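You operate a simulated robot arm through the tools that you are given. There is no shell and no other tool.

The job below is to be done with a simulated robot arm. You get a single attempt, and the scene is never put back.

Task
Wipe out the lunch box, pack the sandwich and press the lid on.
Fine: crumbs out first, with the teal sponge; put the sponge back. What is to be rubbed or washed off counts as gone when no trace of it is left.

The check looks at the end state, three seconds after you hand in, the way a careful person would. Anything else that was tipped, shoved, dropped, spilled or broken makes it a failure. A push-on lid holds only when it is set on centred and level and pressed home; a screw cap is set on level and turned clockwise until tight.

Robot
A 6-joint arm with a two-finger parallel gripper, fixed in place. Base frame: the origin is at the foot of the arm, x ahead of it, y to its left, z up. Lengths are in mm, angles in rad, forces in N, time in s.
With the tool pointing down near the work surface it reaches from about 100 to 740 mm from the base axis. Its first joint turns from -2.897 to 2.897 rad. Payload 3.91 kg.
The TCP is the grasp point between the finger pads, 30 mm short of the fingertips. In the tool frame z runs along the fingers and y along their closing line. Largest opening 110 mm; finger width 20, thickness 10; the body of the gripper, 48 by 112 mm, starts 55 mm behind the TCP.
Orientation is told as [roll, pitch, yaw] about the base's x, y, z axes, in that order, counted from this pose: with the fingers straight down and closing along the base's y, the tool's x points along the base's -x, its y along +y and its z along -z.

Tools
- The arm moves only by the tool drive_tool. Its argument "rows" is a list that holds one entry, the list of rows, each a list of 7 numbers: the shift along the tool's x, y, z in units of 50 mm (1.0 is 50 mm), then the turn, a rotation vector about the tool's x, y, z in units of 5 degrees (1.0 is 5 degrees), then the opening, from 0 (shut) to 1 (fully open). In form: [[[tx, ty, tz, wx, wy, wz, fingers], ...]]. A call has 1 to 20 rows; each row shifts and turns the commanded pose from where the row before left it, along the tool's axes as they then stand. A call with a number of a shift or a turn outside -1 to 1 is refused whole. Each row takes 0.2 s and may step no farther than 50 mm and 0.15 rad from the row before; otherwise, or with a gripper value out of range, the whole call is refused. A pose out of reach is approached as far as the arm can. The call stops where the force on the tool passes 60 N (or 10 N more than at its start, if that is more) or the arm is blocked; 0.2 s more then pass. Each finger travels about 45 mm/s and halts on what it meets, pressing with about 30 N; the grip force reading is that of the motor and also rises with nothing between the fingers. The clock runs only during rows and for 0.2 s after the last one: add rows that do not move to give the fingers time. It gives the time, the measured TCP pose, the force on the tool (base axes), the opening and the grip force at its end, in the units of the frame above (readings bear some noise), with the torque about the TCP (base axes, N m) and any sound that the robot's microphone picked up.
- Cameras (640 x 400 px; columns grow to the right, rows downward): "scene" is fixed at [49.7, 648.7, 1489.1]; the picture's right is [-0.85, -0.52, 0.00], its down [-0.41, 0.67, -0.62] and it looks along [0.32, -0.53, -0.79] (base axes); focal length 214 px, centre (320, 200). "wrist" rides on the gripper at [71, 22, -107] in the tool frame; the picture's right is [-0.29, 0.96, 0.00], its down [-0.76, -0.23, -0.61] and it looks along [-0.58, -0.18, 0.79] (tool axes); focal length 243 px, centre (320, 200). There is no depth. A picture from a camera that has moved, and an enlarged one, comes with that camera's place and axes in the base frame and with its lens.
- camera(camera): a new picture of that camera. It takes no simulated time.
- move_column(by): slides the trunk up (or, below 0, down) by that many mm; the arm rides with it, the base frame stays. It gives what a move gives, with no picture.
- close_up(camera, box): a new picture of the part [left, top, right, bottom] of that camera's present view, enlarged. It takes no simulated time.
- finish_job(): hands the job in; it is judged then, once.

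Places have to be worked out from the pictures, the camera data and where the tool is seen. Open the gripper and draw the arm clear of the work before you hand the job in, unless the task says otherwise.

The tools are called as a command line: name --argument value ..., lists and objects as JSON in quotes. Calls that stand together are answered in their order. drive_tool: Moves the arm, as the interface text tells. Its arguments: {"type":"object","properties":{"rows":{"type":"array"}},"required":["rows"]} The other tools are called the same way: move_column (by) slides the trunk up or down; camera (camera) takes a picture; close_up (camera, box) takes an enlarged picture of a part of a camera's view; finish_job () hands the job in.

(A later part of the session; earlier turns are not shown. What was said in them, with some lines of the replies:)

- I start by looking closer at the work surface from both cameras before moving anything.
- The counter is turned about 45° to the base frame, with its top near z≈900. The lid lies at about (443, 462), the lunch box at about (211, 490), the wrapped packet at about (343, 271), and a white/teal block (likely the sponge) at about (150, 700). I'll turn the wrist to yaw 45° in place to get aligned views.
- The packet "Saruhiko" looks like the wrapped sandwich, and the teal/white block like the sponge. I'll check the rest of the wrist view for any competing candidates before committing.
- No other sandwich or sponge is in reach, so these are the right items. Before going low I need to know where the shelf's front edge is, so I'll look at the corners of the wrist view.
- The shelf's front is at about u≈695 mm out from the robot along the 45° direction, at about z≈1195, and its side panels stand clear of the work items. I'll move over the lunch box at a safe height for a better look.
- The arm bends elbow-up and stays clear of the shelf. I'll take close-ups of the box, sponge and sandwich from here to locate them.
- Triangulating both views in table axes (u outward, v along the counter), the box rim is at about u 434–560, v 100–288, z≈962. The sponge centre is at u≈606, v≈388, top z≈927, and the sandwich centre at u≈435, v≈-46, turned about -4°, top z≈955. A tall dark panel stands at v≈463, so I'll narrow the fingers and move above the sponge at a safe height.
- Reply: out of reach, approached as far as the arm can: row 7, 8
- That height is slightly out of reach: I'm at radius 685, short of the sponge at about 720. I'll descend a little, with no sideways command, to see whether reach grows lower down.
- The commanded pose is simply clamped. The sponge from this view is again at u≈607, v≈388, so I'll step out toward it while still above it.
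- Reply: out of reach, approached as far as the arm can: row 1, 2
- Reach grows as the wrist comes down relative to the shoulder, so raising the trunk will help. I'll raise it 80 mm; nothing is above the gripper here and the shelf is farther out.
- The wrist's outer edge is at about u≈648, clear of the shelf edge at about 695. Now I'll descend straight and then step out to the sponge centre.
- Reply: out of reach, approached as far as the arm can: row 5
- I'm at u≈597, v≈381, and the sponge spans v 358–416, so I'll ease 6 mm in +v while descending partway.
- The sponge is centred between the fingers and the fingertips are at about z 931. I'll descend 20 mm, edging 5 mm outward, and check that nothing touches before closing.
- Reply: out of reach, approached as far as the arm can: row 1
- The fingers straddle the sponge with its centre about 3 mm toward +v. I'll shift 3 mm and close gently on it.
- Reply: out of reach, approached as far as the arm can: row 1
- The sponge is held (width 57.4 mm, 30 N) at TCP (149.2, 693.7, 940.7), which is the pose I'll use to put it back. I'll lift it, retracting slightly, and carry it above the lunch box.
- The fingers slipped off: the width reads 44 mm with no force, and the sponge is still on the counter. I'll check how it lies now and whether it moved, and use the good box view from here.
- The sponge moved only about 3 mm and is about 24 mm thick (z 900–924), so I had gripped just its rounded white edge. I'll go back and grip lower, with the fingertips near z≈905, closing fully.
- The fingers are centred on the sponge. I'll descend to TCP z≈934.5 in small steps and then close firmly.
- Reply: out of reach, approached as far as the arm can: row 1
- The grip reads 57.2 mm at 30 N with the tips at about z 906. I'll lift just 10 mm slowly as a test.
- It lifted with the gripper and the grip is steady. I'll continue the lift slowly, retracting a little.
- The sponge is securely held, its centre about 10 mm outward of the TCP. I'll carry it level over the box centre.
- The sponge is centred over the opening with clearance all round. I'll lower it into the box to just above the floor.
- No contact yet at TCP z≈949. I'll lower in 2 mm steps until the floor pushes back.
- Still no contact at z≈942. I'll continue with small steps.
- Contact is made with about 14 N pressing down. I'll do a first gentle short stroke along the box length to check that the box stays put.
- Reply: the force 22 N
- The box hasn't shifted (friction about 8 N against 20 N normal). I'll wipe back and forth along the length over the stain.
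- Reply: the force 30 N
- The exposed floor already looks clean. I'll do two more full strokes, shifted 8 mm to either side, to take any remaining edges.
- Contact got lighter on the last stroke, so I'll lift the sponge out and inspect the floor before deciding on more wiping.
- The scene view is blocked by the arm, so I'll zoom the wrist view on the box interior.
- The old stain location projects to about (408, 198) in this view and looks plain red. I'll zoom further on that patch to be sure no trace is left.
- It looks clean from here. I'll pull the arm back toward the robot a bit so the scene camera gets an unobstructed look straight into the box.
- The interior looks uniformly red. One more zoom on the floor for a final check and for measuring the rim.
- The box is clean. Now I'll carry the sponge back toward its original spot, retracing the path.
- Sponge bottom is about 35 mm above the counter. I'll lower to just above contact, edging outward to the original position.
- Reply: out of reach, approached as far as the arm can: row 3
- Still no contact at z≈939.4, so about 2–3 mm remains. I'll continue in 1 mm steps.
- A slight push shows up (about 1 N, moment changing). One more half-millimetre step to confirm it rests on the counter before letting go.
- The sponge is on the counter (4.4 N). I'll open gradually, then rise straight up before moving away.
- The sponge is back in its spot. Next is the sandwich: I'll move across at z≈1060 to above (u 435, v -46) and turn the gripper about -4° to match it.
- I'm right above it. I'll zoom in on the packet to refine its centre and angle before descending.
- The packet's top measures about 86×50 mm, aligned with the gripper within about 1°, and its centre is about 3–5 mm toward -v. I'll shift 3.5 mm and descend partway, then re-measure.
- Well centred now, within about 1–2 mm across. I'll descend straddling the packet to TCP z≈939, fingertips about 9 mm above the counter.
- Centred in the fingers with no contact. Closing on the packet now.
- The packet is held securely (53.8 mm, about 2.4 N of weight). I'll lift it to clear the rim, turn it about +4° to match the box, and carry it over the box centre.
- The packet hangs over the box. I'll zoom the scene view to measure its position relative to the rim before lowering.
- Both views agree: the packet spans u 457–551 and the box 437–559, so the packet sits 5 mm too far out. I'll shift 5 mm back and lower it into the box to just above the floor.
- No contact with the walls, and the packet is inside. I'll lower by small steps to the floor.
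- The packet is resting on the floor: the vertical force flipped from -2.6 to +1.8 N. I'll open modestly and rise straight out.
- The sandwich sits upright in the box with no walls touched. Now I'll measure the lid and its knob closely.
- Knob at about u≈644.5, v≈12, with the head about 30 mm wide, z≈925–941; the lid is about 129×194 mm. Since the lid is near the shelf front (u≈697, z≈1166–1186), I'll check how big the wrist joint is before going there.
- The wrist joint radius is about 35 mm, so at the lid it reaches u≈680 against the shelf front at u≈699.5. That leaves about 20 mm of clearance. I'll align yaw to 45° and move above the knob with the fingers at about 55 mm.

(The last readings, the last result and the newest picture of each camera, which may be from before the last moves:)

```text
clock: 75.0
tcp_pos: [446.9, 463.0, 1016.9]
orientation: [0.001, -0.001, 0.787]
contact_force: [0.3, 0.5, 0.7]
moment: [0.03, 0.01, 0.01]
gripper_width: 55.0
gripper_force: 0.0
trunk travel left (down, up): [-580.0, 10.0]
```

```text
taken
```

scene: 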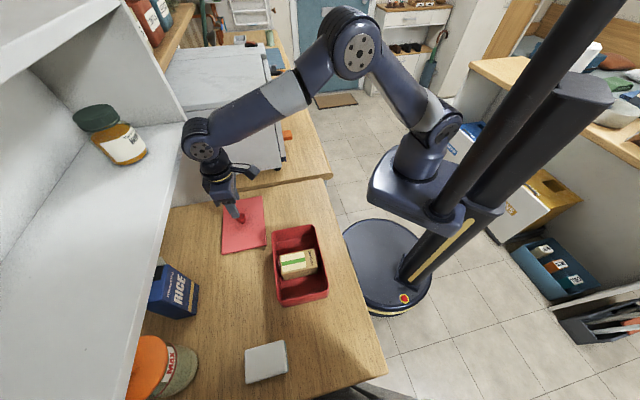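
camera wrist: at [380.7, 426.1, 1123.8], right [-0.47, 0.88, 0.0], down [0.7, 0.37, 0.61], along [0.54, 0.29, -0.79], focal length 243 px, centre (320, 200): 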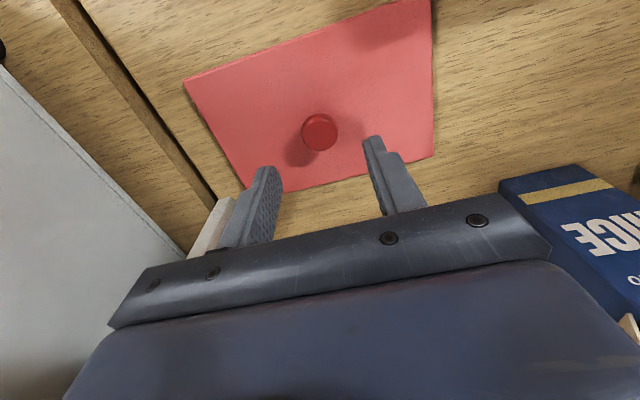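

The knob is centred under the TCP within about 1 mm. I'll descend to straddle it, pausing with the tips around z≈925.

drive_tool --rows '[[[0, 0, 0.3, 0, 0, 0, 0.5], [0, 0, 0.3, 0, 0, 0, 0.5], [0, 0, 0.3, 0, 0, 0, 0.5], [0, 0, 0.3, 0, 0, 0, 0.5], [0, 0, 0, 0, 0, 0, 0.5]]]'

camera --camera "wrist"

close_up --camera "scene" --box '[150, 110, 290, 260]'

```text
clock: 76.2
tcp_pos: [445.5, 462.9, 956.3]
orientation: [0.002, -0.001, 0.784]
contact_force: [-0.2, 0.1, -0.2]
moment: [-0.01, -0.01, 0.0]
gripper_width: 54.7
gripper_force: 0.0
trunk travel left (down, up): [-580.0, 10.0]
```

```text
taken
camera wrist: at [379.5, 426.9, 1063.2], right [-0.47, 0.88, 0.0], down [0.7, 0.37, 0.61], along [0.54, 0.29, -0.79], focal length 243 px, centre (320, 200)
```

wrist: 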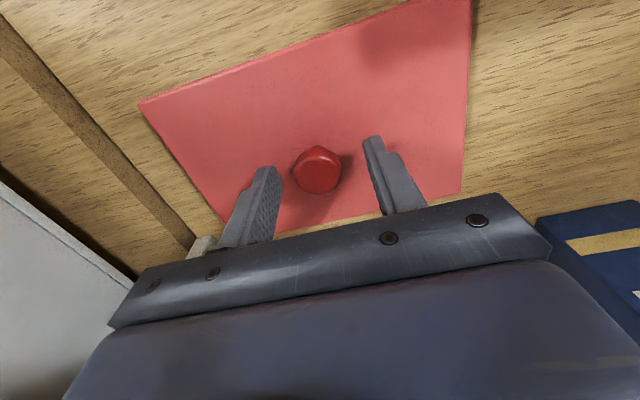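

```text
2.67 times, centred on (220, 185) of scene
camera zoom: at [49.7, 648.7, 1489.1], right [-0.85, -0.52, 0.0], down [-0.41, 0.67, -0.62], along [0.32, -0.53, -0.79], focal length 572 px, centre (587, 240)
```

zoom: 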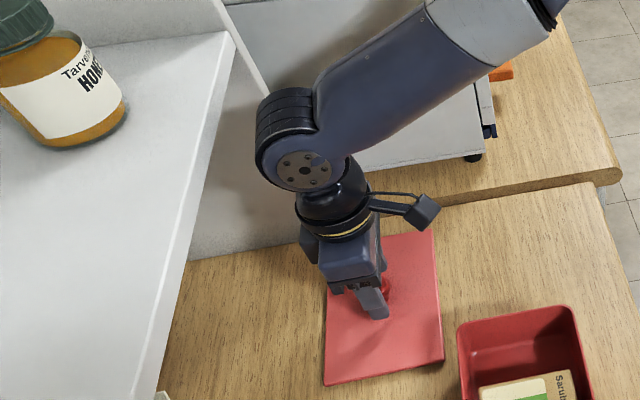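

There's clear space to the shelf. I'll descend the last 13 mm and close gently on the knob head.

drive_tool --rows '[[[0, 0, 0.13, 0, 0, 0, 0.5], [0, 0, 0.12, 0, 0, 0, 0.5], [0, 0, 0, 0, 0, 0, 0.5]]]'

drive_tool --rows '[[[0, 0, 0, 0, 0, 0, 0.4], [0, 0, 0, 0, 0, 0, 0.3], [0, 0, 0, 0, 0, 0, 0.2], [0, 0, 0, 0, 0, 0, 0.1], [0, 0, 0, 0, 0, 0, 0], [0, 0, 0, 0, 0, 0, 0]]]'

camera --camera "wrist"

```text
clock: 77.0
tcp_pos: [446.2, 463.2, 944.6]
orientation: [0.003, -0.003, 0.785]
contact_force: [0.2, -0.4, 0.3]
moment: [-0.02, -0.01, 0.01]
gripper_width: 54.8
gripper_force: 0.0
trunk travel left (down, up): [-580.0, 10.0]
```

```text
clock: 78.4
tcp_pos: [445.4, 463.2, 944.8]
orientation: [0.0, 0.0, 0.784]
contact_force: [0.8, 0.2, 0.8]
moment: [-0.11, -0.08, -0.01]
gripper_width: 29.1
gripper_force: 29.9
trunk travel left (down, up): [-580.0, 10.0]
```

```text
taken
camera wrist: at [379.7, 426.5, 1051.9], right [-0.47, 0.88, 0.0], down [0.7, 0.37, 0.61], along [0.54, 0.29, -0.79], focal length 243 px, centre (320, 200)
```

wrist: 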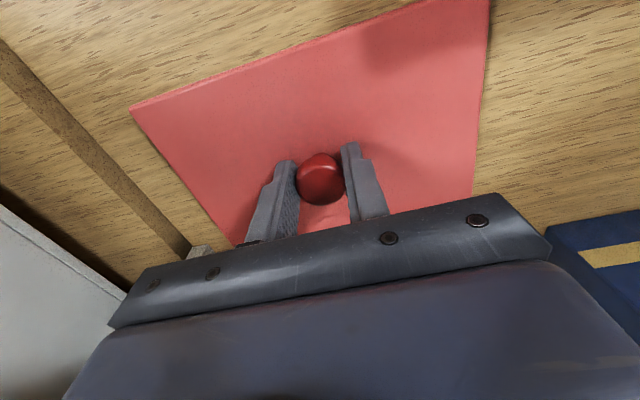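

The knob is gripped (29.1 mm, 30 N). Test lift of about 10 mm, slowly.

drive_tool --rows '[[[0, 0, -0.06, 0, 0, 0, 0], [0, 0, -0.07, 0, 0, 0, 0], [0, 0, -0.07, 0, 0, 0, 0], [0, 0, 0, 0, 0, 0, 0]]]'

camera --camera "wrist"

close_up --camera "scene" --box '[205, 170, 285, 265]'

```text
clock: 79.4
tcp_pos: [445.0, 464.2, 954.7]
orientation: [0.001, -0.003, 0.787]
contact_force: [-0.8, -0.1, -0.7]
moment: [0.0, 0.01, -0.04]
gripper_width: 28.8
gripper_force: 29.7
trunk travel left (down, up): [-580.0, 10.0]
```

```text
taken
camera wrist: at [379.4, 427.2, 1061.7], right [-0.47, 0.88, 0.0], down [0.7, 0.37, 0.61], along [0.54, 0.29, -0.79], focal length 243 px, centre (320, 200)
```

wrist: 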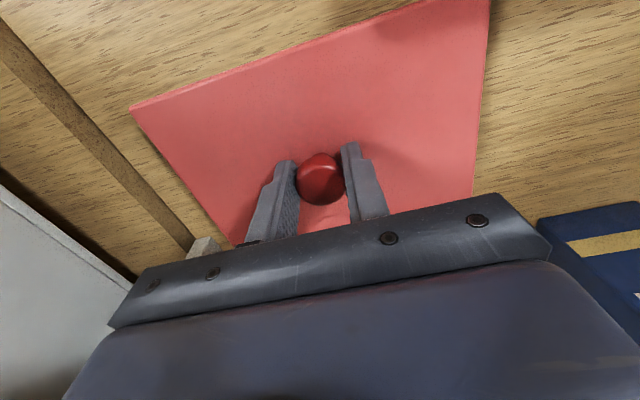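

```text
4.21 times, centred on (245, 218) of scene
camera zoom: at [49.7, 648.7, 1489.1], right [-0.85, -0.52, 0.0], down [-0.41, 0.67, -0.62], along [0.32, -0.53, -0.79], focal length 903 px, centre (636, 126)
```

zoom: 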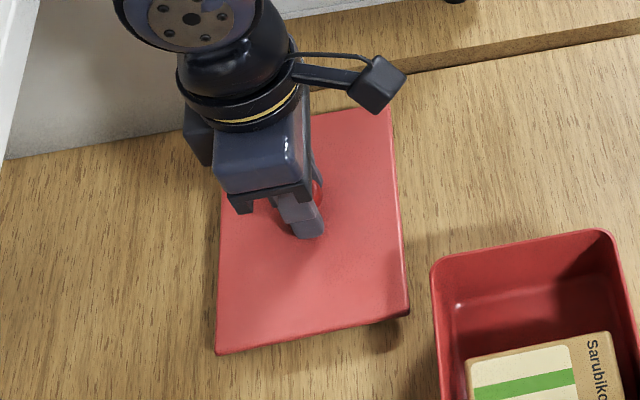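

The lid hangs level and moves with the gripper. I'll raise it well above the rim and carry it over the box centre.

drive_tool --rows '[[[0.02, 0, -0.2, 0, 0, 0, 0], [0.05, 0, -0.28, 0, 0, 0, 0], [0.05, 0, -0.28, 0, 0, 0, 0], [0.05, 0, -0.28, 0, 0, 0, 0], [0.05, 0, -0.28, 0, 0, 0, 0], [0.05, 0, -0.28, 0, 0, 0, 0], [0.1, 0.12, -0.1, 0, 0, 0, 0], [0.28, 0.36, 0, 0, 0, 0, 0], [0.28, 0.36, 0, 0, 0, 0, 0], [0.28, 0.36, 0, 0, 0, 0, 0], [0.28, 0.36, 0, 0, 0, 0, 0], [0.28, 0.36, 0, 0, 0, 0, 0], [0.28, 0.36, 0, 0, 0, 0, 0], [0.28, 0.36, 0, 0, 0, 0, 0], [0.28, 0.36, 0, 0, 0, 0, 0], [0.2, 0.36, 0, 0, 0, 0, 0], [0.07, 0.28, 0, 0, 0, 0, 0], [0, 0, 0, 0, 0, 0, 0]]]'

camera --camera "wrist"

close_up --camera "scene" --box '[230, 190, 370, 320]'

```text
clock: 83.2
tcp_pos: [215.4, 490.0, 1040.5]
orientation: [0.002, -0.001, 0.783]
contact_force: [0.2, 0.0, -0.1]
moment: [0.01, 0.02, -0.01]
gripper_width: 28.8
gripper_force: 29.9
trunk travel left (down, up): [-580.0, 10.0]
```

```text
taken
camera wrist: at [150.1, 453.6, 1146.1], right [-0.47, 0.88, 0.0], down [0.7, 0.37, 0.61], along [0.54, 0.29, -0.79], focal length 243 px, centre (320, 200)
```

wrist: 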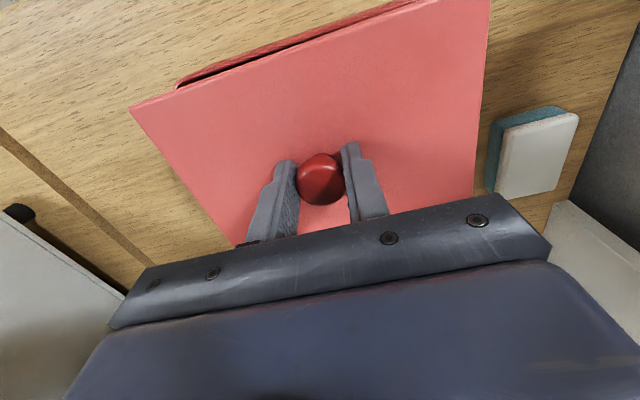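

```text
3.08 times, centred on (300, 255) of scene
camera zoom: at [49.7, 648.7, 1489.1], right [-0.85, -0.52, 0.0], down [-0.41, 0.67, -0.62], along [0.32, -0.53, -0.79], focal length 660 px, centre (382, 31)
```

zoom: 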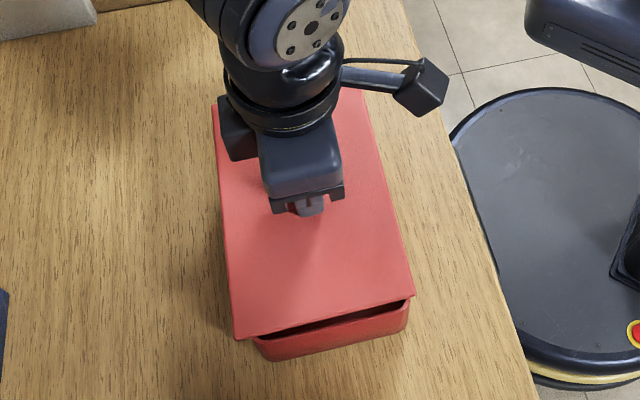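

The lid is above the box. I'll zoom in on the edges from both cameras to check centring and angle.

close_up --camera "scene" --box '[270, 245, 335, 310]'

close_up --camera "scene" --box '[265, 210, 330, 275]'

close_up --camera "wrist" --box '[110, 0, 310, 140]'

close_up --camera "wrist" --box '[350, 0, 550, 220]'

```text
6.15 times, centred on (302, 278) of scene
camera zoom: at [49.7, 648.7, 1489.1], right [-0.85, -0.52, 0.0], down [-0.41, 0.67, -0.62], along [0.32, -0.53, -0.79], focal length 1320 px, centre (428, -277)
```

zoom: 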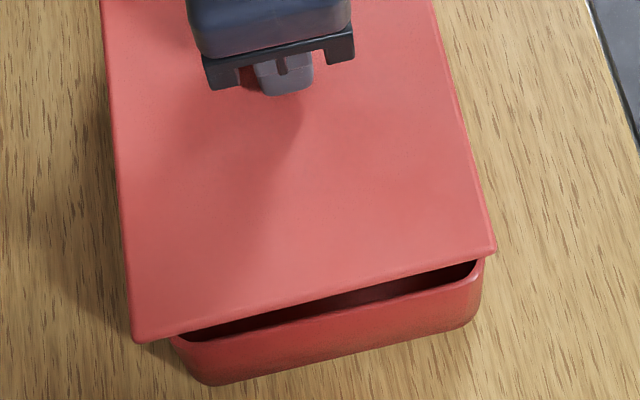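

```text
6.15 times, centred on (298, 242) of scene
camera zoom: at [49.7, 648.7, 1489.1], right [-0.85, -0.52, 0.0], down [-0.41, 0.67, -0.62], along [0.32, -0.53, -0.79], focal length 1320 px, centre (458, -62)
```

zoom: 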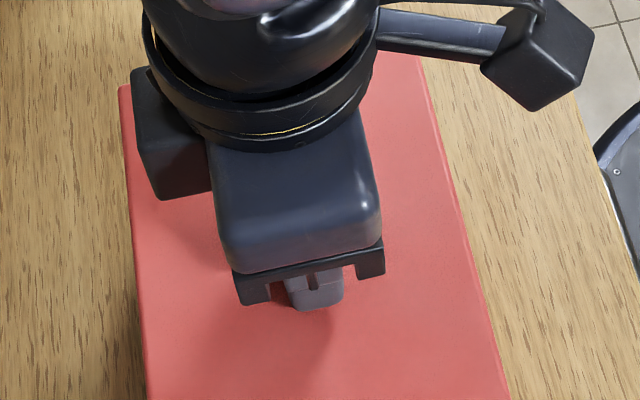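

```text
2.86 times, centred on (210, 70) of wrist
camera zoom: at [150.1, 453.6, 1146.1], right [-0.47, 0.88, 0.0], down [0.7, 0.37, 0.61], along [0.54, 0.29, -0.79], focal length 693 px, centre (634, 571)
```

zoom: 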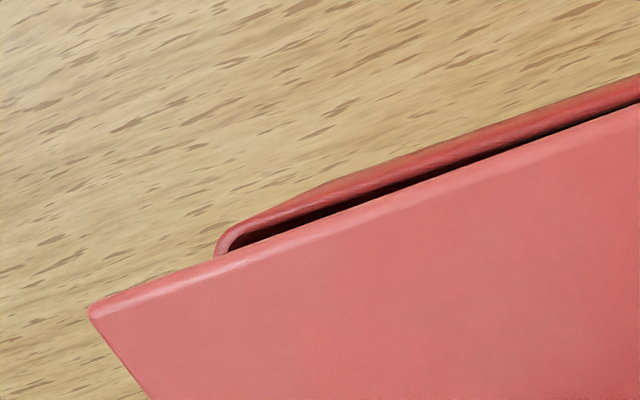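

```text
1.82 times, centred on (450, 110) of wrist
camera zoom: at [150.1, 453.6, 1146.1], right [-0.47, 0.88, 0.0], down [0.7, 0.37, 0.61], along [0.54, 0.29, -0.79], focal length 441 px, centre (84, 364)
```

zoom: 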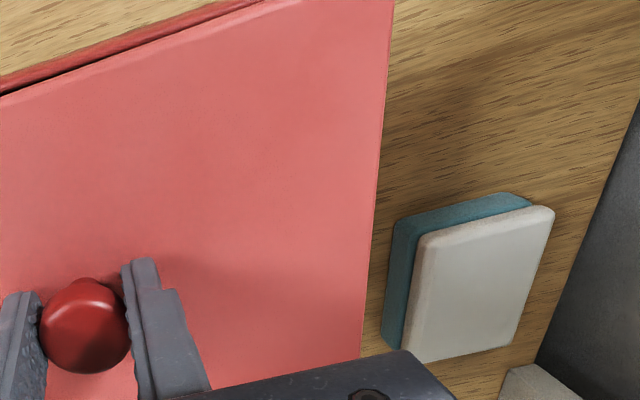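

By the scene view the lid spans u 436–566, v 96–289, against the box's u 435–559, v 102–286, so it needs about -4 mm in u and +2 mm in v; the angle matches within about 0.5°. I'll correct and lower to a few mm above the rim for a finer check.

drive_tool --rows '[[[0.08, 0.04, 0, 0, 0, 0, 0], [0, 0, 0.15, 0, 0, 0, 0], [0, 0, 0.2, 0, 0, 0, 0], [0, 0, 0.15, 0, 0, 0, 0], [0, 0, 0, 0, 0, 0, 0]]]'

close_up --camera "scene" --box '[265, 245, 335, 310]'

close_up --camera "wrist" --box '[110, 0, 310, 140]'

close_up --camera "scene" --box '[265, 210, 335, 280]'

```text
clock: 84.4
tcp_pos: [212.4, 487.9, 1013.7]
orientation: [0.002, 0.0, 0.785]
contact_force: [0.3, 0.4, -0.2]
moment: [-0.01, -0.03, 0.01]
gripper_width: 28.5
gripper_force: 29.9
trunk travel left (down, up): [-580.0, 10.0]
```

```text
6.15 times, centred on (300, 278) of scene
camera zoom: at [49.7, 648.7, 1489.1], right [-0.85, -0.52, 0.0], down [-0.41, 0.67, -0.62], along [0.32, -0.53, -0.79], focal length 1320 px, centre (443, -277)
```

zoom: 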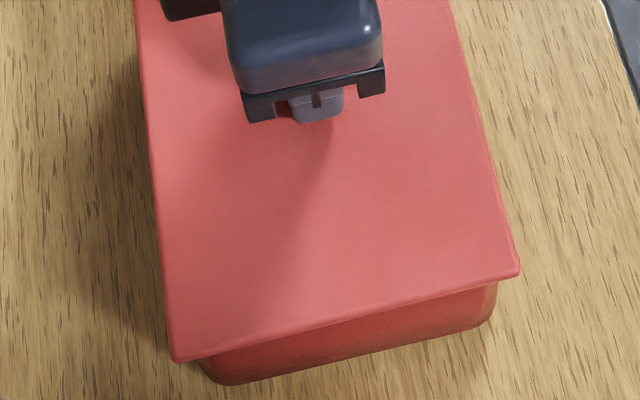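

```text
2.86 times, centred on (210, 70) of wrist
camera zoom: at [146.2, 452.0, 1120.9], right [-0.47, 0.88, 0.0], down [0.7, 0.37, 0.61], along [0.54, 0.29, -0.79], focal length 693 px, centre (634, 571)
```

zoom: 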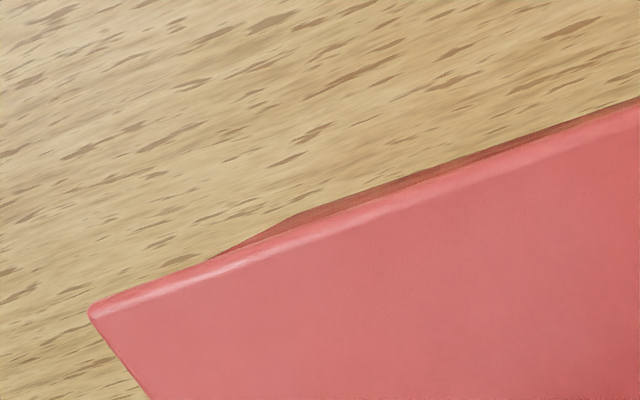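

```text
5.71 times, centred on (300, 245) of scene
camera zoom: at [49.7, 648.7, 1489.1], right [-0.85, -0.52, 0.0], down [-0.41, 0.67, -0.62], along [0.32, -0.53, -0.79], focal length 1226 px, centre (434, -57)
```

zoom: 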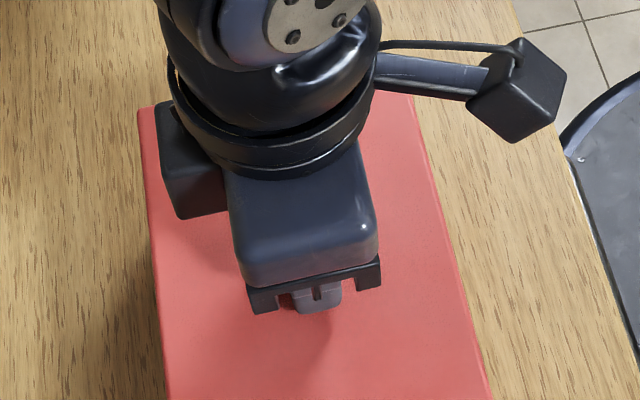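

The lid is now at u 433–562, v 97.5–291.5, centred on the box within about 1–1.5 mm. I'll lower it in small steps, watching the forces.

drive_tool --rows '[[[0, 0, 0.05, 0, 0, 0, 0], [0, 0, 0.04, 0, 0, 0, 0], [0, 0, 0, 0, 0, 0, 0]]]'

drive_tool --rows '[[[0, 0, 0.03, 0, 0, 0, 0], [0, 0, 0, 0, 0, 0, 0]]]'

```text
clock: 85.2
tcp_pos: [211.9, 488.1, 1010.2]
orientation: [0.001, -0.003, 0.785]
contact_force: [0.2, 0.9, -0.7]
moment: [-0.02, -0.03, 0.01]
gripper_width: 29.0
gripper_force: 30.2
trunk travel left (down, up): [-580.0, 10.0]
```

```text
clock: 85.8
tcp_pos: [211.4, 488.2, 1008.6]
orientation: [0.003, -0.002, 0.787]
contact_force: [0.0, 0.0, 0.4]
moment: [-0.01, -0.04, 0.01]
gripper_width: 29.0
gripper_force: 29.9
trunk travel left (down, up): [-580.0, 10.0]
```

No contact yet at TCP z≈1008.6. I'll keep stepping down.

drive_tool --rows '[[[0, 0, 0.03, 0, 0, 0, 0], [0, 0, 0, 0, 0, 0, 0]]]'

drive_tool --rows '[[[0, 0, 0.03, 0, 0, 0, 0], [0, 0, 0, 0, 0, 0, 0]]]'

```text
clock: 86.4
tcp_pos: [211.0, 487.4, 1008.2]
orientation: [0.003, -0.002, 0.786]
contact_force: [-0.1, -1.5, 0.0]
moment: [0.01, -0.02, -0.01]
gripper_width: 28.8
gripper_force: 30.2
trunk travel left (down, up): [-580.0, 10.0]
```

```text
clock: 87.0
tcp_pos: [211.9, 488.5, 1008.1]
orientation: [0.001, -0.003, 0.786]
contact_force: [1.7, -0.1, 5.2]
moment: [-0.19, -0.11, 0.02]
gripper_width: 28.9
gripper_force: 29.5
trunk travel left (down, up): [-580.0, 10.0]
```

First contact (5 N), with the moment indicating it's toward the -v end. I'll look closely before pressing.

close_up --camera "scene" --box '[265, 245, 335, 310]'

close_up --camera "wrist" --box '[110, 0, 310, 140]'

camera --camera "wrist"

```text
6.15 times, centred on (300, 278) of scene
camera zoom: at [49.7, 648.7, 1489.1], right [-0.85, -0.52, 0.0], down [-0.41, 0.67, -0.62], along [0.32, -0.53, -0.79], focal length 1320 px, centre (443, -277)
```

zoom: 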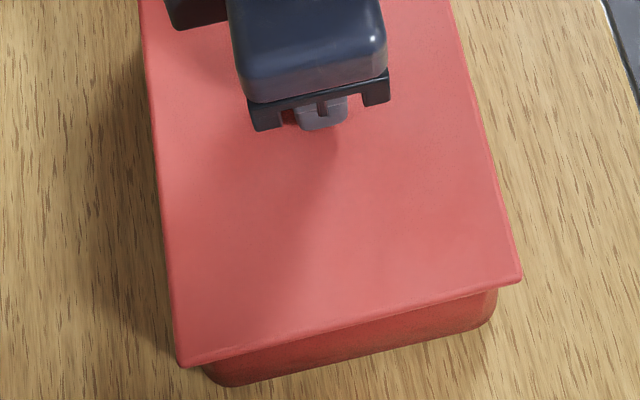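

```text
2.86 times, centred on (210, 70) of wrist
camera zoom: at [145.0, 451.3, 1113.7], right [-0.47, 0.88, 0.0], down [0.7, 0.37, 0.61], along [0.54, 0.29, -0.79], focal length 693 px, centre (634, 571)
```

zoom: 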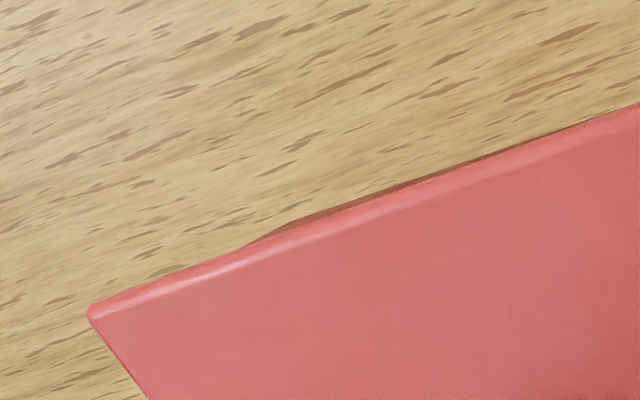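

```text
taken
camera wrist: at [145.0, 451.3, 1113.7], right [-0.47, 0.88, 0.0], down [0.7, 0.37, 0.61], along [0.54, 0.29, -0.79], focal length 243 px, centre (320, 200)
```

wrist: 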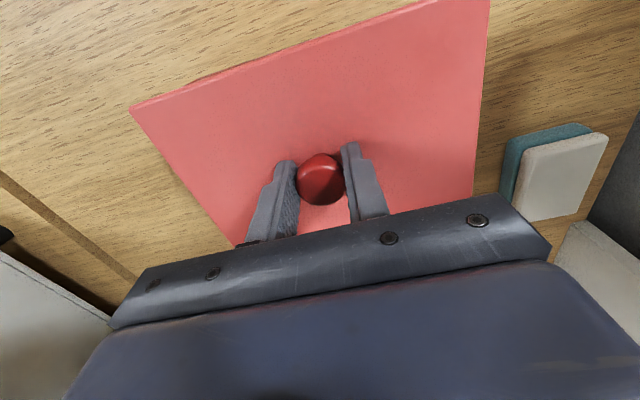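

The lid bottom is at about z≈962, the rim height. I'll zoom tightly on the +v edge to see whether the plate is on the rim or riding above it.

close_up --camera "scene" --box '[285, 280, 330, 310]'

close_up --camera "scene" --box '[265, 285, 300, 310]'

```text
13.33 times, centred on (308, 295) of scene
camera zoom: at [49.7, 648.7, 1489.1], right [-0.85, -0.52, 0.0], down [-0.41, 0.67, -0.62], along [0.32, -0.53, -0.79], focal length 2860 px, centre (487, -1067)
```

zoom: 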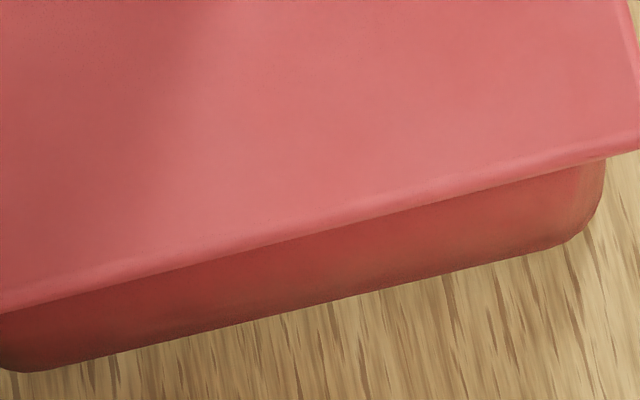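

```text
16.00 times, centred on (282, 298) of scene
camera zoom: at [49.7, 648.7, 1489.1], right [-0.85, -0.52, 0.0], down [-0.41, 0.67, -0.62], along [0.32, -0.53, -0.79], focal length 3432 px, centre (920, -1360)
```

zoom: 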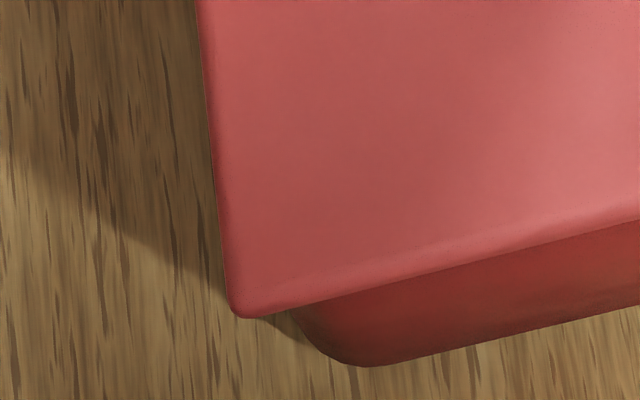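

Overhang at the +v corners is about 9.4 mm and 8.7 mm, so it's centred across within half a millimetre. I'll press down gently in small steps and watch whether it drops or seats.

drive_tool --rows '[[[0, 0, 0.02, 0, 0, 0, 0], [0, 0, 0, 0, 0, 0, 0]]]'

drive_tool --rows '[[[0, 0, 0.02, 0, 0, 0, 0], [0, 0, 0, 0, 0, 0, 0]]]'

```text
clock: 87.6
tcp_pos: [211.4, 486.9, 1005.9]
orientation: [0.004, -0.006, 0.785]
contact_force: [1.3, -2.0, 18.9]
moment: [-0.22, -0.04, -0.04]
gripper_width: 28.6
gripper_force: 30.0
trunk travel left (down, up): [-580.0, 10.0]
```

```text
clock: 88.2
tcp_pos: [210.8, 487.0, 1007.3]
orientation: [0.005, -0.01, 0.787]
contact_force: [0.7, 0.8, 37.3]
moment: [-0.15, -0.06, 0.0]
gripper_width: 28.7
gripper_force: 30.4
trunk travel left (down, up): [-580.0, 10.0]
```

Force rises to 37 N, with the centre of pressure almost under the knob, so the lid is level and balanced. I'll press a bit further to see whether it snaps home.

drive_tool --rows '[[[0, 0, 0.02, 0, 0, 0, 0], [0, 0, 0, 0, 0, 0, 0]]]'

close_up --camera "scene" --box '[265, 245, 335, 310]'

```text
clock: 88.8
tcp_pos: [210.7, 487.6, 1005.8]
orientation: [0.004, -0.006, 0.786]
contact_force: [3.7, -0.2, 39.5]
moment: [-0.01, -0.23, 0.0]
gripper_width: 28.7
gripper_force: 29.7
trunk travel left (down, up): [-580.0, 10.0]
```

```text
6.15 times, centred on (300, 278) of scene
camera zoom: at [49.7, 648.7, 1489.1], right [-0.85, -0.52, 0.0], down [-0.41, 0.67, -0.62], along [0.32, -0.53, -0.79], focal length 1320 px, centre (443, -277)
```

zoom: 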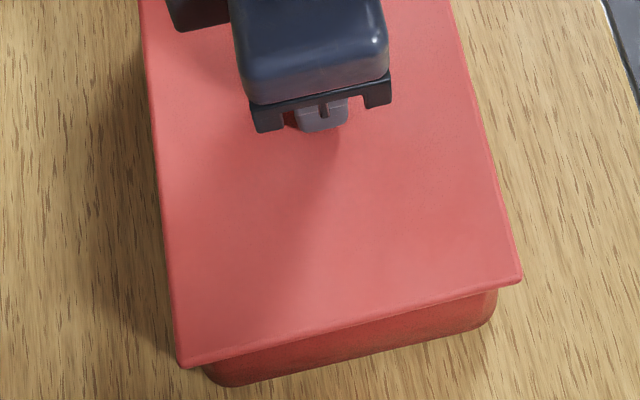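

The force plateaued near 40 N, so the fingers are starting to slip on the knob. I'll relax the push, release the knob, and then press on top of it with closed fingers for a firmer, centred press.

drive_tool --rows '[[[0, 0, -0.04, 0, 0, 0, 0], [0, 0, 0, 0, 0, 0, 0]]]'

```text
clock: 89.4
tcp_pos: [210.8, 486.6, 1006.1]
orientation: [0.002, -0.002, 0.785]
contact_force: [3.9, 2.5, 27.9]
moment: [0.21, -0.35, 0.03]
gripper_width: 29.0
gripper_force: 30.5
trunk travel left (down, up): [-580.0, 10.0]
```

drive_tool --rows '[[[0, 0, -0.03, 0, 0, 0, 0], [0, 0, 0, 0, 0, 0, 0]]]'

```text
clock: 90.0
tcp_pos: [210.9, 487.1, 1004.7]
orientation: [0.0, -0.002, 0.787]
contact_force: [3.8, 4.3, 13.0]
moment: [0.12, -0.3, -0.01]
gripper_width: 28.6
gripper_force: 30.1
trunk travel left (down, up): [-580.0, 10.0]
```

drive_tool --rows '[[[0, 0, -0.022, 0, 0, 0, 0], [0, 0, 0, 0, 0, 0, 0]]]'

```text
clock: 90.6
tcp_pos: [210.3, 487.9, 1005.0]
orientation: [-0.001, 0.002, 0.787]
contact_force: [0.5, -0.4, 1.1]
moment: [0.12, 0.02, -0.03]
gripper_width: 28.8
gripper_force: 30.5
trunk travel left (down, up): [-580.0, 10.0]
```

The load is nearly zero. I'll release the knob and rise straight up, then check how the lid sits.

drive_tool --rows '[[[0, 0, 0, 0, 0, 0, 0.3], [0, 0, 0, 0, 0, 0, 0.4], [0, 0, 0, 0, 0, 0, 0.5], [0, 0, 0, 0, 0, 0, 0.5], [0, 0, -0.2, 0, 0, 0, 0.5], [0, 0, -0.3, 0, 0, 0, 0.5], [0, 0, -0.4, 0, 0, 0, 0.5], [0, 0, -0.4, 0, 0, 0, 0.5], [0, 0, 0, 0, 0, 0, 0.5]]]'

camera --camera "wrist"

close_up --camera "scene" --box '[255, 205, 345, 315]'

```text
clock: 92.6
tcp_pos: [209.8, 487.4, 1072.1]
orientation: [0.001, -0.002, 0.786]
contact_force: [0.0, 1.2, 0.4]
moment: [0.0, 0.01, 0.01]
gripper_width: 55.2
gripper_force: 0.1
trunk travel left (down, up): [-580.0, 10.0]
heard: snap
```

```text
taken
camera wrist: at [143.9, 452.5, 1178.8], right [-0.47, 0.88, 0.0], down [0.7, 0.37, 0.61], along [0.54, 0.29, -0.79], focal length 243 px, centre (320, 200)
```

wrist: 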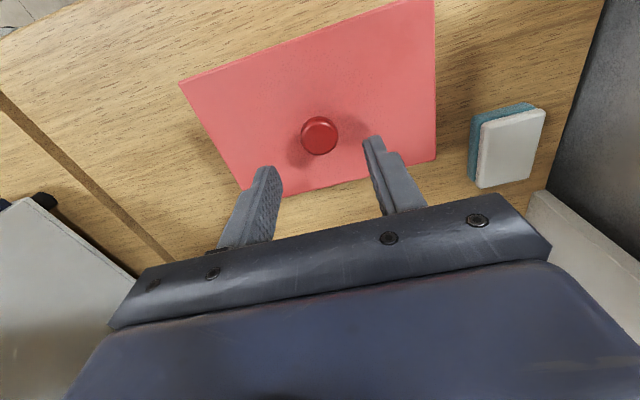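

```text
3.64 times, centred on (300, 260) of scene
camera zoom: at [49.7, 648.7, 1489.1], right [-0.85, -0.52, 0.0], down [-0.41, 0.67, -0.62], along [0.32, -0.53, -0.79], focal length 780 px, centre (393, -18)
```

zoom: 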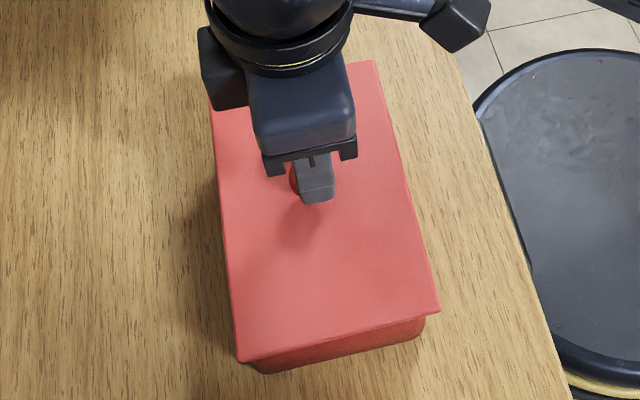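

A "snap" was heard as I let go, and the lid sits level and centred. To be sure it's fully home, I'll close the fingers and press on top of the knob, coming down slowly.

drive_tool --rows '[[[0, 0, 0, 0, 0, 0, 0.3], [0, 0, 0, 0, 0, 0, 0.1], [0, 0, 0, 0, 0, 0, 0], [0, 0, 0, 0, 0, 0, 0], [0, 0, 0.25, 0, 0, 0, 0], [0, 0, 0.25, 0, 0, 0, 0], [0, 0, 0.15, 0, 0, 0, 0], [0, 0, 0, 0, 0, 0, 0]]]'

camera --camera "wrist"

```text
clock: 94.4
tcp_pos: [210.0, 489.5, 1040.8]
orientation: [0.001, -0.002, 0.784]
contact_force: [0.0, -0.3, 0.3]
moment: [0.03, -0.01, 0.01]
gripper_width: 0.0
gripper_force: 29.8
trunk travel left (down, up): [-580.0, 10.0]
```

```text
taken
camera wrist: at [144.9, 452.5, 1146.6], right [-0.47, 0.88, 0.0], down [0.7, 0.37, 0.61], along [0.54, 0.29, -0.79], focal length 243 px, centre (320, 200)
```

wrist: 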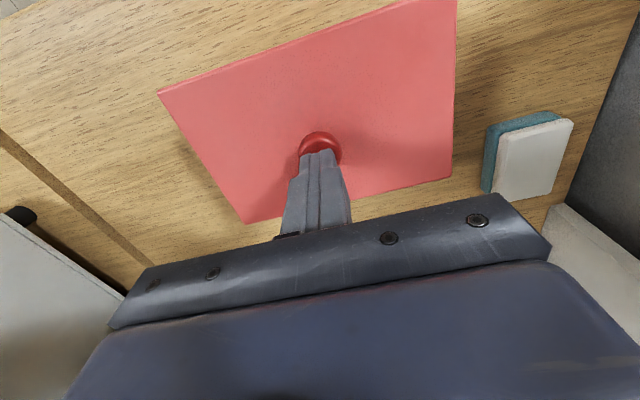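

The closed fingertips are over the knob. I'll descend in small steps until contact, then press.

drive_tool --rows '[[[0, 0, 0.06, 0, 0, 0, 0], [0, 0, 0.06, 0, 0, 0, 0], [0, 0, 0, 0, 0, 0, 0]]]'

drive_tool --rows '[[[0, 0, 0.04, 0, 0, 0, 0], [0, 0, 0, 0, 0, 0, 0]]]'

```text
clock: 95.2
tcp_pos: [211.8, 487.8, 1034.2]
orientation: [0.001, -0.002, 0.785]
contact_force: [0.4, 1.0, -0.6]
moment: [-0.02, 0.04, -0.01]
gripper_width: 0.0
gripper_force: 30.5
trunk travel left (down, up): [-580.0, 10.0]
```

```text
clock: 95.8
tcp_pos: [211.0, 488.6, 1033.3]
orientation: [0.003, -0.004, 0.785]
contact_force: [-1.1, -0.1, 4.1]
moment: [-0.03, 0.04, 0.0]
gripper_width: 0.1
gripper_force: 30.0
trunk travel left (down, up): [-580.0, 10.0]
```

Contact with the knob top at z≈1003. I'll press in steps up to around 45–50 N.

drive_tool --rows '[[[0, 0, 0.03, 0, 0, 0, 0], [0, 0, 0, 0, 0, 0, 0]]]'

drive_tool --rows '[[[0, 0, 0.03, 0, 0, 0, 0], [0, 0, 0, 0, 0, 0, 0]]]'

drive_tool --rows '[[[0, 0, 0.02, 0, 0, 0, 0], [0, 0, 0, 0, 0, 0, 0]]]'

```text
clock: 96.4
tcp_pos: [209.8, 486.0, 1033.2]
orientation: [0.003, -0.006, 0.788]
contact_force: [-1.7, 3.2, 19.6]
moment: [0.02, 0.07, 0.02]
gripper_width: 0.2
gripper_force: 29.9
trunk travel left (down, up): [-580.0, 10.0]
```

```text
clock: 97.0
tcp_pos: [211.3, 486.9, 1031.8]
orientation: [0.006, -0.01, 0.788]
contact_force: [-4.6, 5.5, 39.7]
moment: [0.09, 0.24, -0.03]
gripper_width: 0.1
gripper_force: 29.7
trunk travel left (down, up): [-580.0, 10.0]
```

```text
clock: 97.6
tcp_pos: [210.9, 486.3, 1033.3]
orientation: [0.006, -0.01, 0.785]
contact_force: [-4.8, 4.6, 48.0]
moment: [0.05, 0.19, 0.0]
gripper_width: 0.0
gripper_force: 30.1
trunk travel left (down, up): [-580.0, 10.0]
```

The press took 48 N with no further travel and no new sound, so the lid appears home. I'll lift off and back away, tilting the wrist camera to look at the seam from the side as a check.

drive_tool --rows '[[[0, 0, -0.1, 0, 0, 0, 0], [0, 0, -0.3, 0, 0, 0, 0], [0, 0, -0.4, 0, 0, 0, 0], [0, 0, -0.3, 0, 0, 0, 0], [0.3, 0.1, 0, 0, 0, 0, 0], [0.45, 0.1, 0, 0, 0, 0, 0], [0.45, 0.1, 0, 0, 0, 0, 0], [0.45, 0.1, 0, 0, 0, 0, 0], [0.45, 0.1, 0, 0, 0, 0, 0], [0.45, 0, 0, 0, 0, 0, 0], [0.31, 0, 0, 0, 0, 0, 0], [0, 0, 0, 0, 0, 0, 0]]]'

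close_up --camera "scene" --box '[255, 205, 345, 315]'

```text
clock: 100.2
tcp_pos: [91.9, 403.7, 1082.2]
orientation: [-0.001, -0.004, 0.785]
contact_force: [-0.3, 0.5, 0.0]
moment: [-0.04, 0.03, 0.01]
gripper_width: 0.0
gripper_force: 30.8
trunk travel left (down, up): [-580.0, 10.0]
```

```text
3.64 times, centred on (300, 260) of scene
camera zoom: at [49.7, 648.7, 1489.1], right [-0.85, -0.52, 0.0], down [-0.41, 0.67, -0.62], along [0.32, -0.53, -0.79], focal length 780 px, centre (393, -18)
```

zoom: 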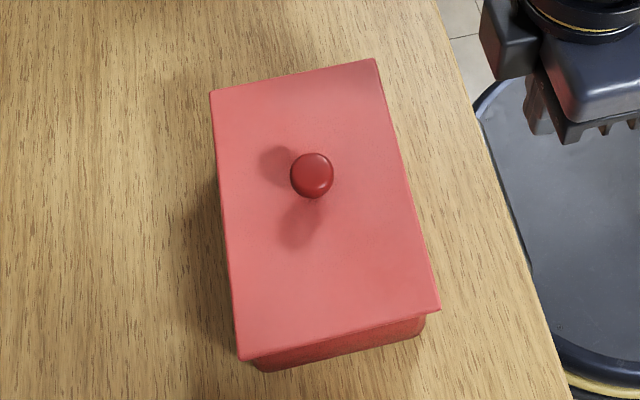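

The lid looks square and centred from above. I'll lower the tool beside the box and tilt it outward about 30° to see the seam.

drive_tool --rows '[[[0, 0, 0.4, 0, 0, 0, 0], [0, 0, 0.4, 0, 0, 0, 0], [0, 0, 0.4, 0, 0, 0, 0], [0, 0, 0.4, 0, 0, 0, 0], [0, 0, 0, 0, -1, 0, 0], [0, 0, 0, 0, -1, 0, 0], [0, 0, 0, 0, -1, 0, 0], [0, 0, 0, 0, -1, 0, 0], [0, 0, 0, 0, -1, 0, 0], [0, 0, 0, 0, -1, 0, 0], [0, 0, 0, 0, 0, 0, 0]]]'

camera --camera "wrist"

```text
clock: 102.6
tcp_pos: [91.3, 404.2, 1001.7]
orientation: [0.002, -0.527, 0.786]
contact_force: [0.4, -0.9, 0.0]
moment: [-0.01, 0.01, -0.02]
gripper_width: 0.0
gripper_force: 30.3
trunk travel left (down, up): [-580.0, 10.0]
```

```text
taken
camera wrist: at [-5.1, 336.8, 1058.7], right [-0.5, 0.85, 0.15], down [0.41, 0.09, 0.91], along [0.76, 0.51, -0.4], focal length 243 px, centre (320, 200)
```

wrist: 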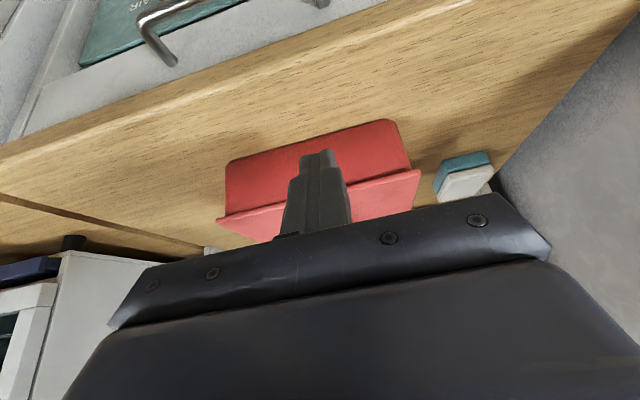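

The seam is visible upside down in this view. I'll zoom in on both ends of it.

close_up --camera "wrist" --box '[205, 110, 435, 250]'

close_up --camera "wrist" --box '[210, 180, 300, 245]'

close_up --camera "wrist" --box '[345, 140, 435, 210]'

```text
2.78 times, centred on (320, 180) of wrist
camera zoom: at [-5.1, 336.8, 1058.7], right [-0.5, 0.85, 0.15], down [0.41, 0.09, 0.91], along [0.76, 0.51, -0.4], focal length 675 px, centre (320, 256)
```

zoom: 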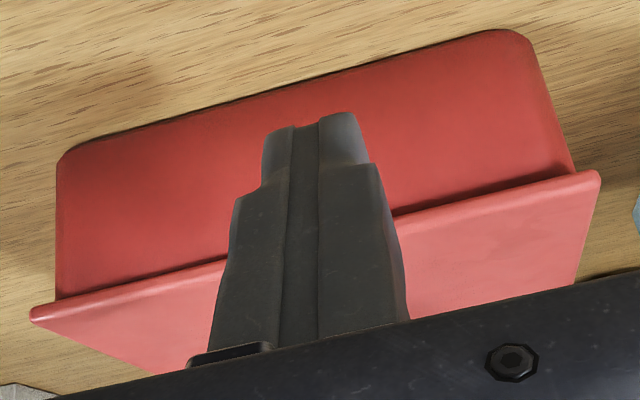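

```text
6.15 times, centred on (255, 212) of wrist
camera zoom: at [-5.1, 336.8, 1058.7], right [-0.5, 0.85, 0.15], down [0.41, 0.09, 0.91], along [0.76, 0.51, -0.4], focal length 1493 px, centre (720, 123)
```

zoom: 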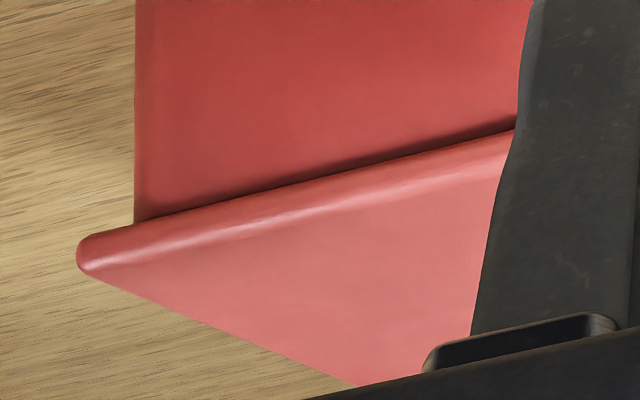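

```text
5.71 times, centred on (390, 175) of wrist
camera zoom: at [-5.1, 336.8, 1058.7], right [-0.5, 0.85, 0.15], down [0.41, 0.09, 0.91], along [0.76, 0.51, -0.4], focal length 1386 px, centre (-80, 343)
```

zoom: 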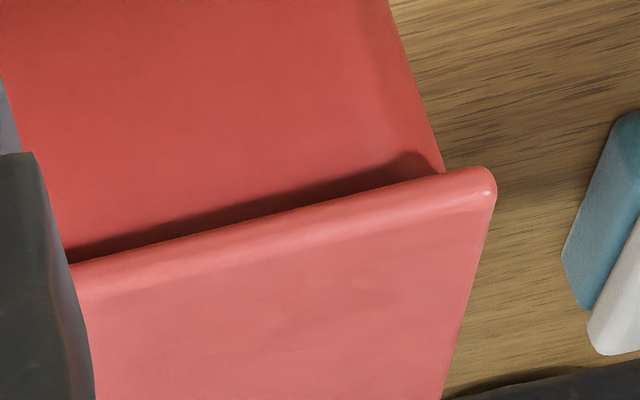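

Measured along the seam, the plate's underside lies at z≈965.3–965.8 end to end, flush on the rim; the dark band is just the overhang's shadow. So the lid is level and home. I'll untilt, rise, open the gripper and withdraw.

drive_tool --rows '[[[0, 0, -0.4, 0, 0, 0, 0], [0, 0, -0.4, 0, 0, 0, 0], [0, 0, 0, 0, 1, 0, 0], [0, 0, 0, 0, 1, 0, 0.2], [0, 0, 0, 0, 1, 0, 0.4], [0, 0, 0, 0, 1, 0, 0.6], [0, 0, 0, 0, 1, 0, 0.8], [0, 0, 0, 0, 1, 0, 1], [0, 0, -0.5, 0, 0, 0, 1], [0, 0, -0.6, 0, 0, 0, 1], [0, 0, -0.6, 0, 0, 0, 1], [0, 0, -0.6, 0, 0, 0, 1], [0, -0.5, -0.6, 0, 0, 0, 1], [0, -0.6, -0.4, 0, 0, 0, 1], [0, -0.6, 0, 0, 0, 0, 1], [0, -0.6, 0, 0, 0, 0, 1], [0, -0.6, 0, 0, 0, 0, 1], [0, -0.4, 0, 0, 0, 0, 1], [0, 0, 0, 0, 0, 0, 1]]]'

camera --camera "scene"

camera --camera "wrist"

```text
clock: 106.6
tcp_pos: [195.2, 275.2, 1202.5]
orientation: [0.002, -0.002, 0.789]
contact_force: [0.3, 0.4, -0.1]
moment: [0.02, 0.04, -0.02]
gripper_width: 109.8
gripper_force: 0.0
trunk travel left (down, up): [-580.0, 10.0]
```

```text
taken
```

scene: 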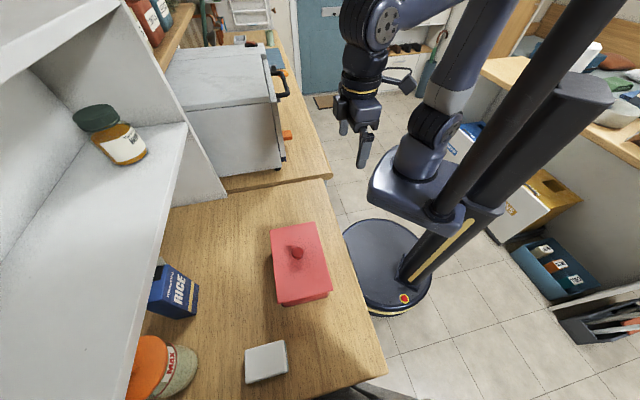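

```text
taken
camera wrist: at [129.2, 238.1, 1309.2], right [-0.47, 0.88, 0.0], down [0.7, 0.37, 0.61], along [0.54, 0.29, -0.79], focal length 243 px, centre (320, 200)
```

wrist: 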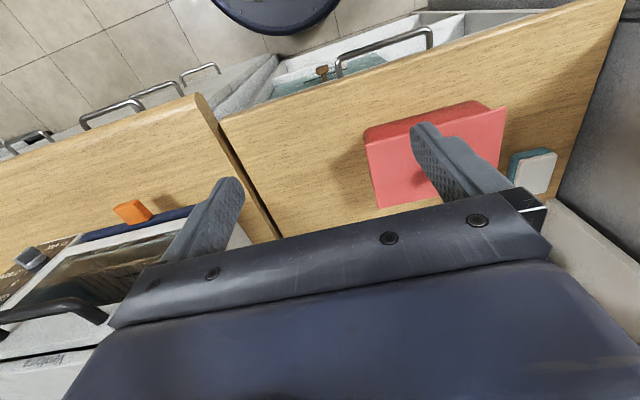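

The arm is clear. A last zoom on the lunch box and the sponge before handing in.

close_up --camera "scene" --box '[255, 210, 345, 315]'

close_up --camera "scene" --box '[230, 335, 300, 395]'

```text
3.81 times, centred on (300, 262) of scene
camera zoom: at [49.7, 648.7, 1489.1], right [-0.85, -0.52, 0.0], down [-0.41, 0.67, -0.62], along [0.32, -0.53, -0.79], focal length 817 px, centre (396, -38)
```

zoom: 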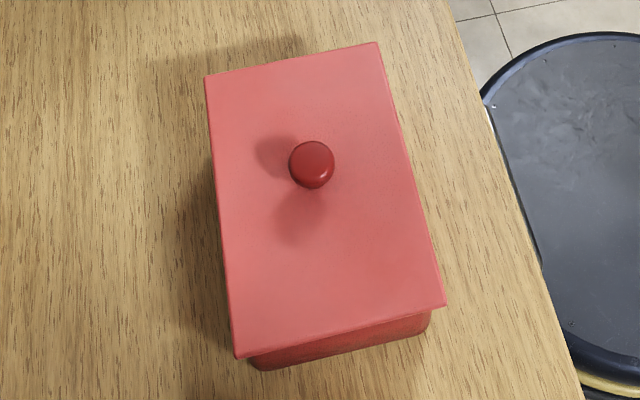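

```text
6.67 times, centred on (265, 365) of scene
camera zoom: at [49.7, 648.7, 1489.1], right [-0.85, -0.52, 0.0], down [-0.41, 0.67, -0.62], along [0.32, -0.53, -0.79], focal length 1430 px, centre (687, -900)
```

zoom: 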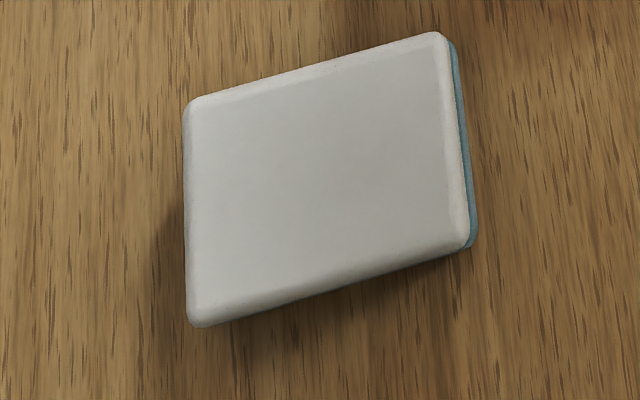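

The box was wiped clean, the sandwich is inside, and the lid is level and centred (a snap was heard). The sponge is back within about 5 mm of its original spot, and the gripper is open and clear. Handing in.

finish_job

```text
The job is handed in.
```

I wiped the lunch box clean, packed the sandwich and pressed the lid on, and the job is handed in. I haven't been told the result.

- **Wiping:** I rubbed the stain on the box floor with the teal sponge. Close-ups from both cameras afterwards showed no trace.
- **Sponge:** My first grip slipped and nudged it about 3 mm; the second held. It is back on the counter within about 5 mm of where it started.
- **Sandwich:** I took the wrapped "Saruhiko" packet to be the sandwich. It stands inside the box, clear of the walls.
- **Lid:** It is set on centred and level. I heard a snap when I let go of the knob. A further press of about 48 N on the knob moved it no further, and the side view showed the plate sitting on the rim along the whole edge I could see.

The gripper is open and the arm is clear of the work. In the last pictures nothing else on the counter looked disturbed.
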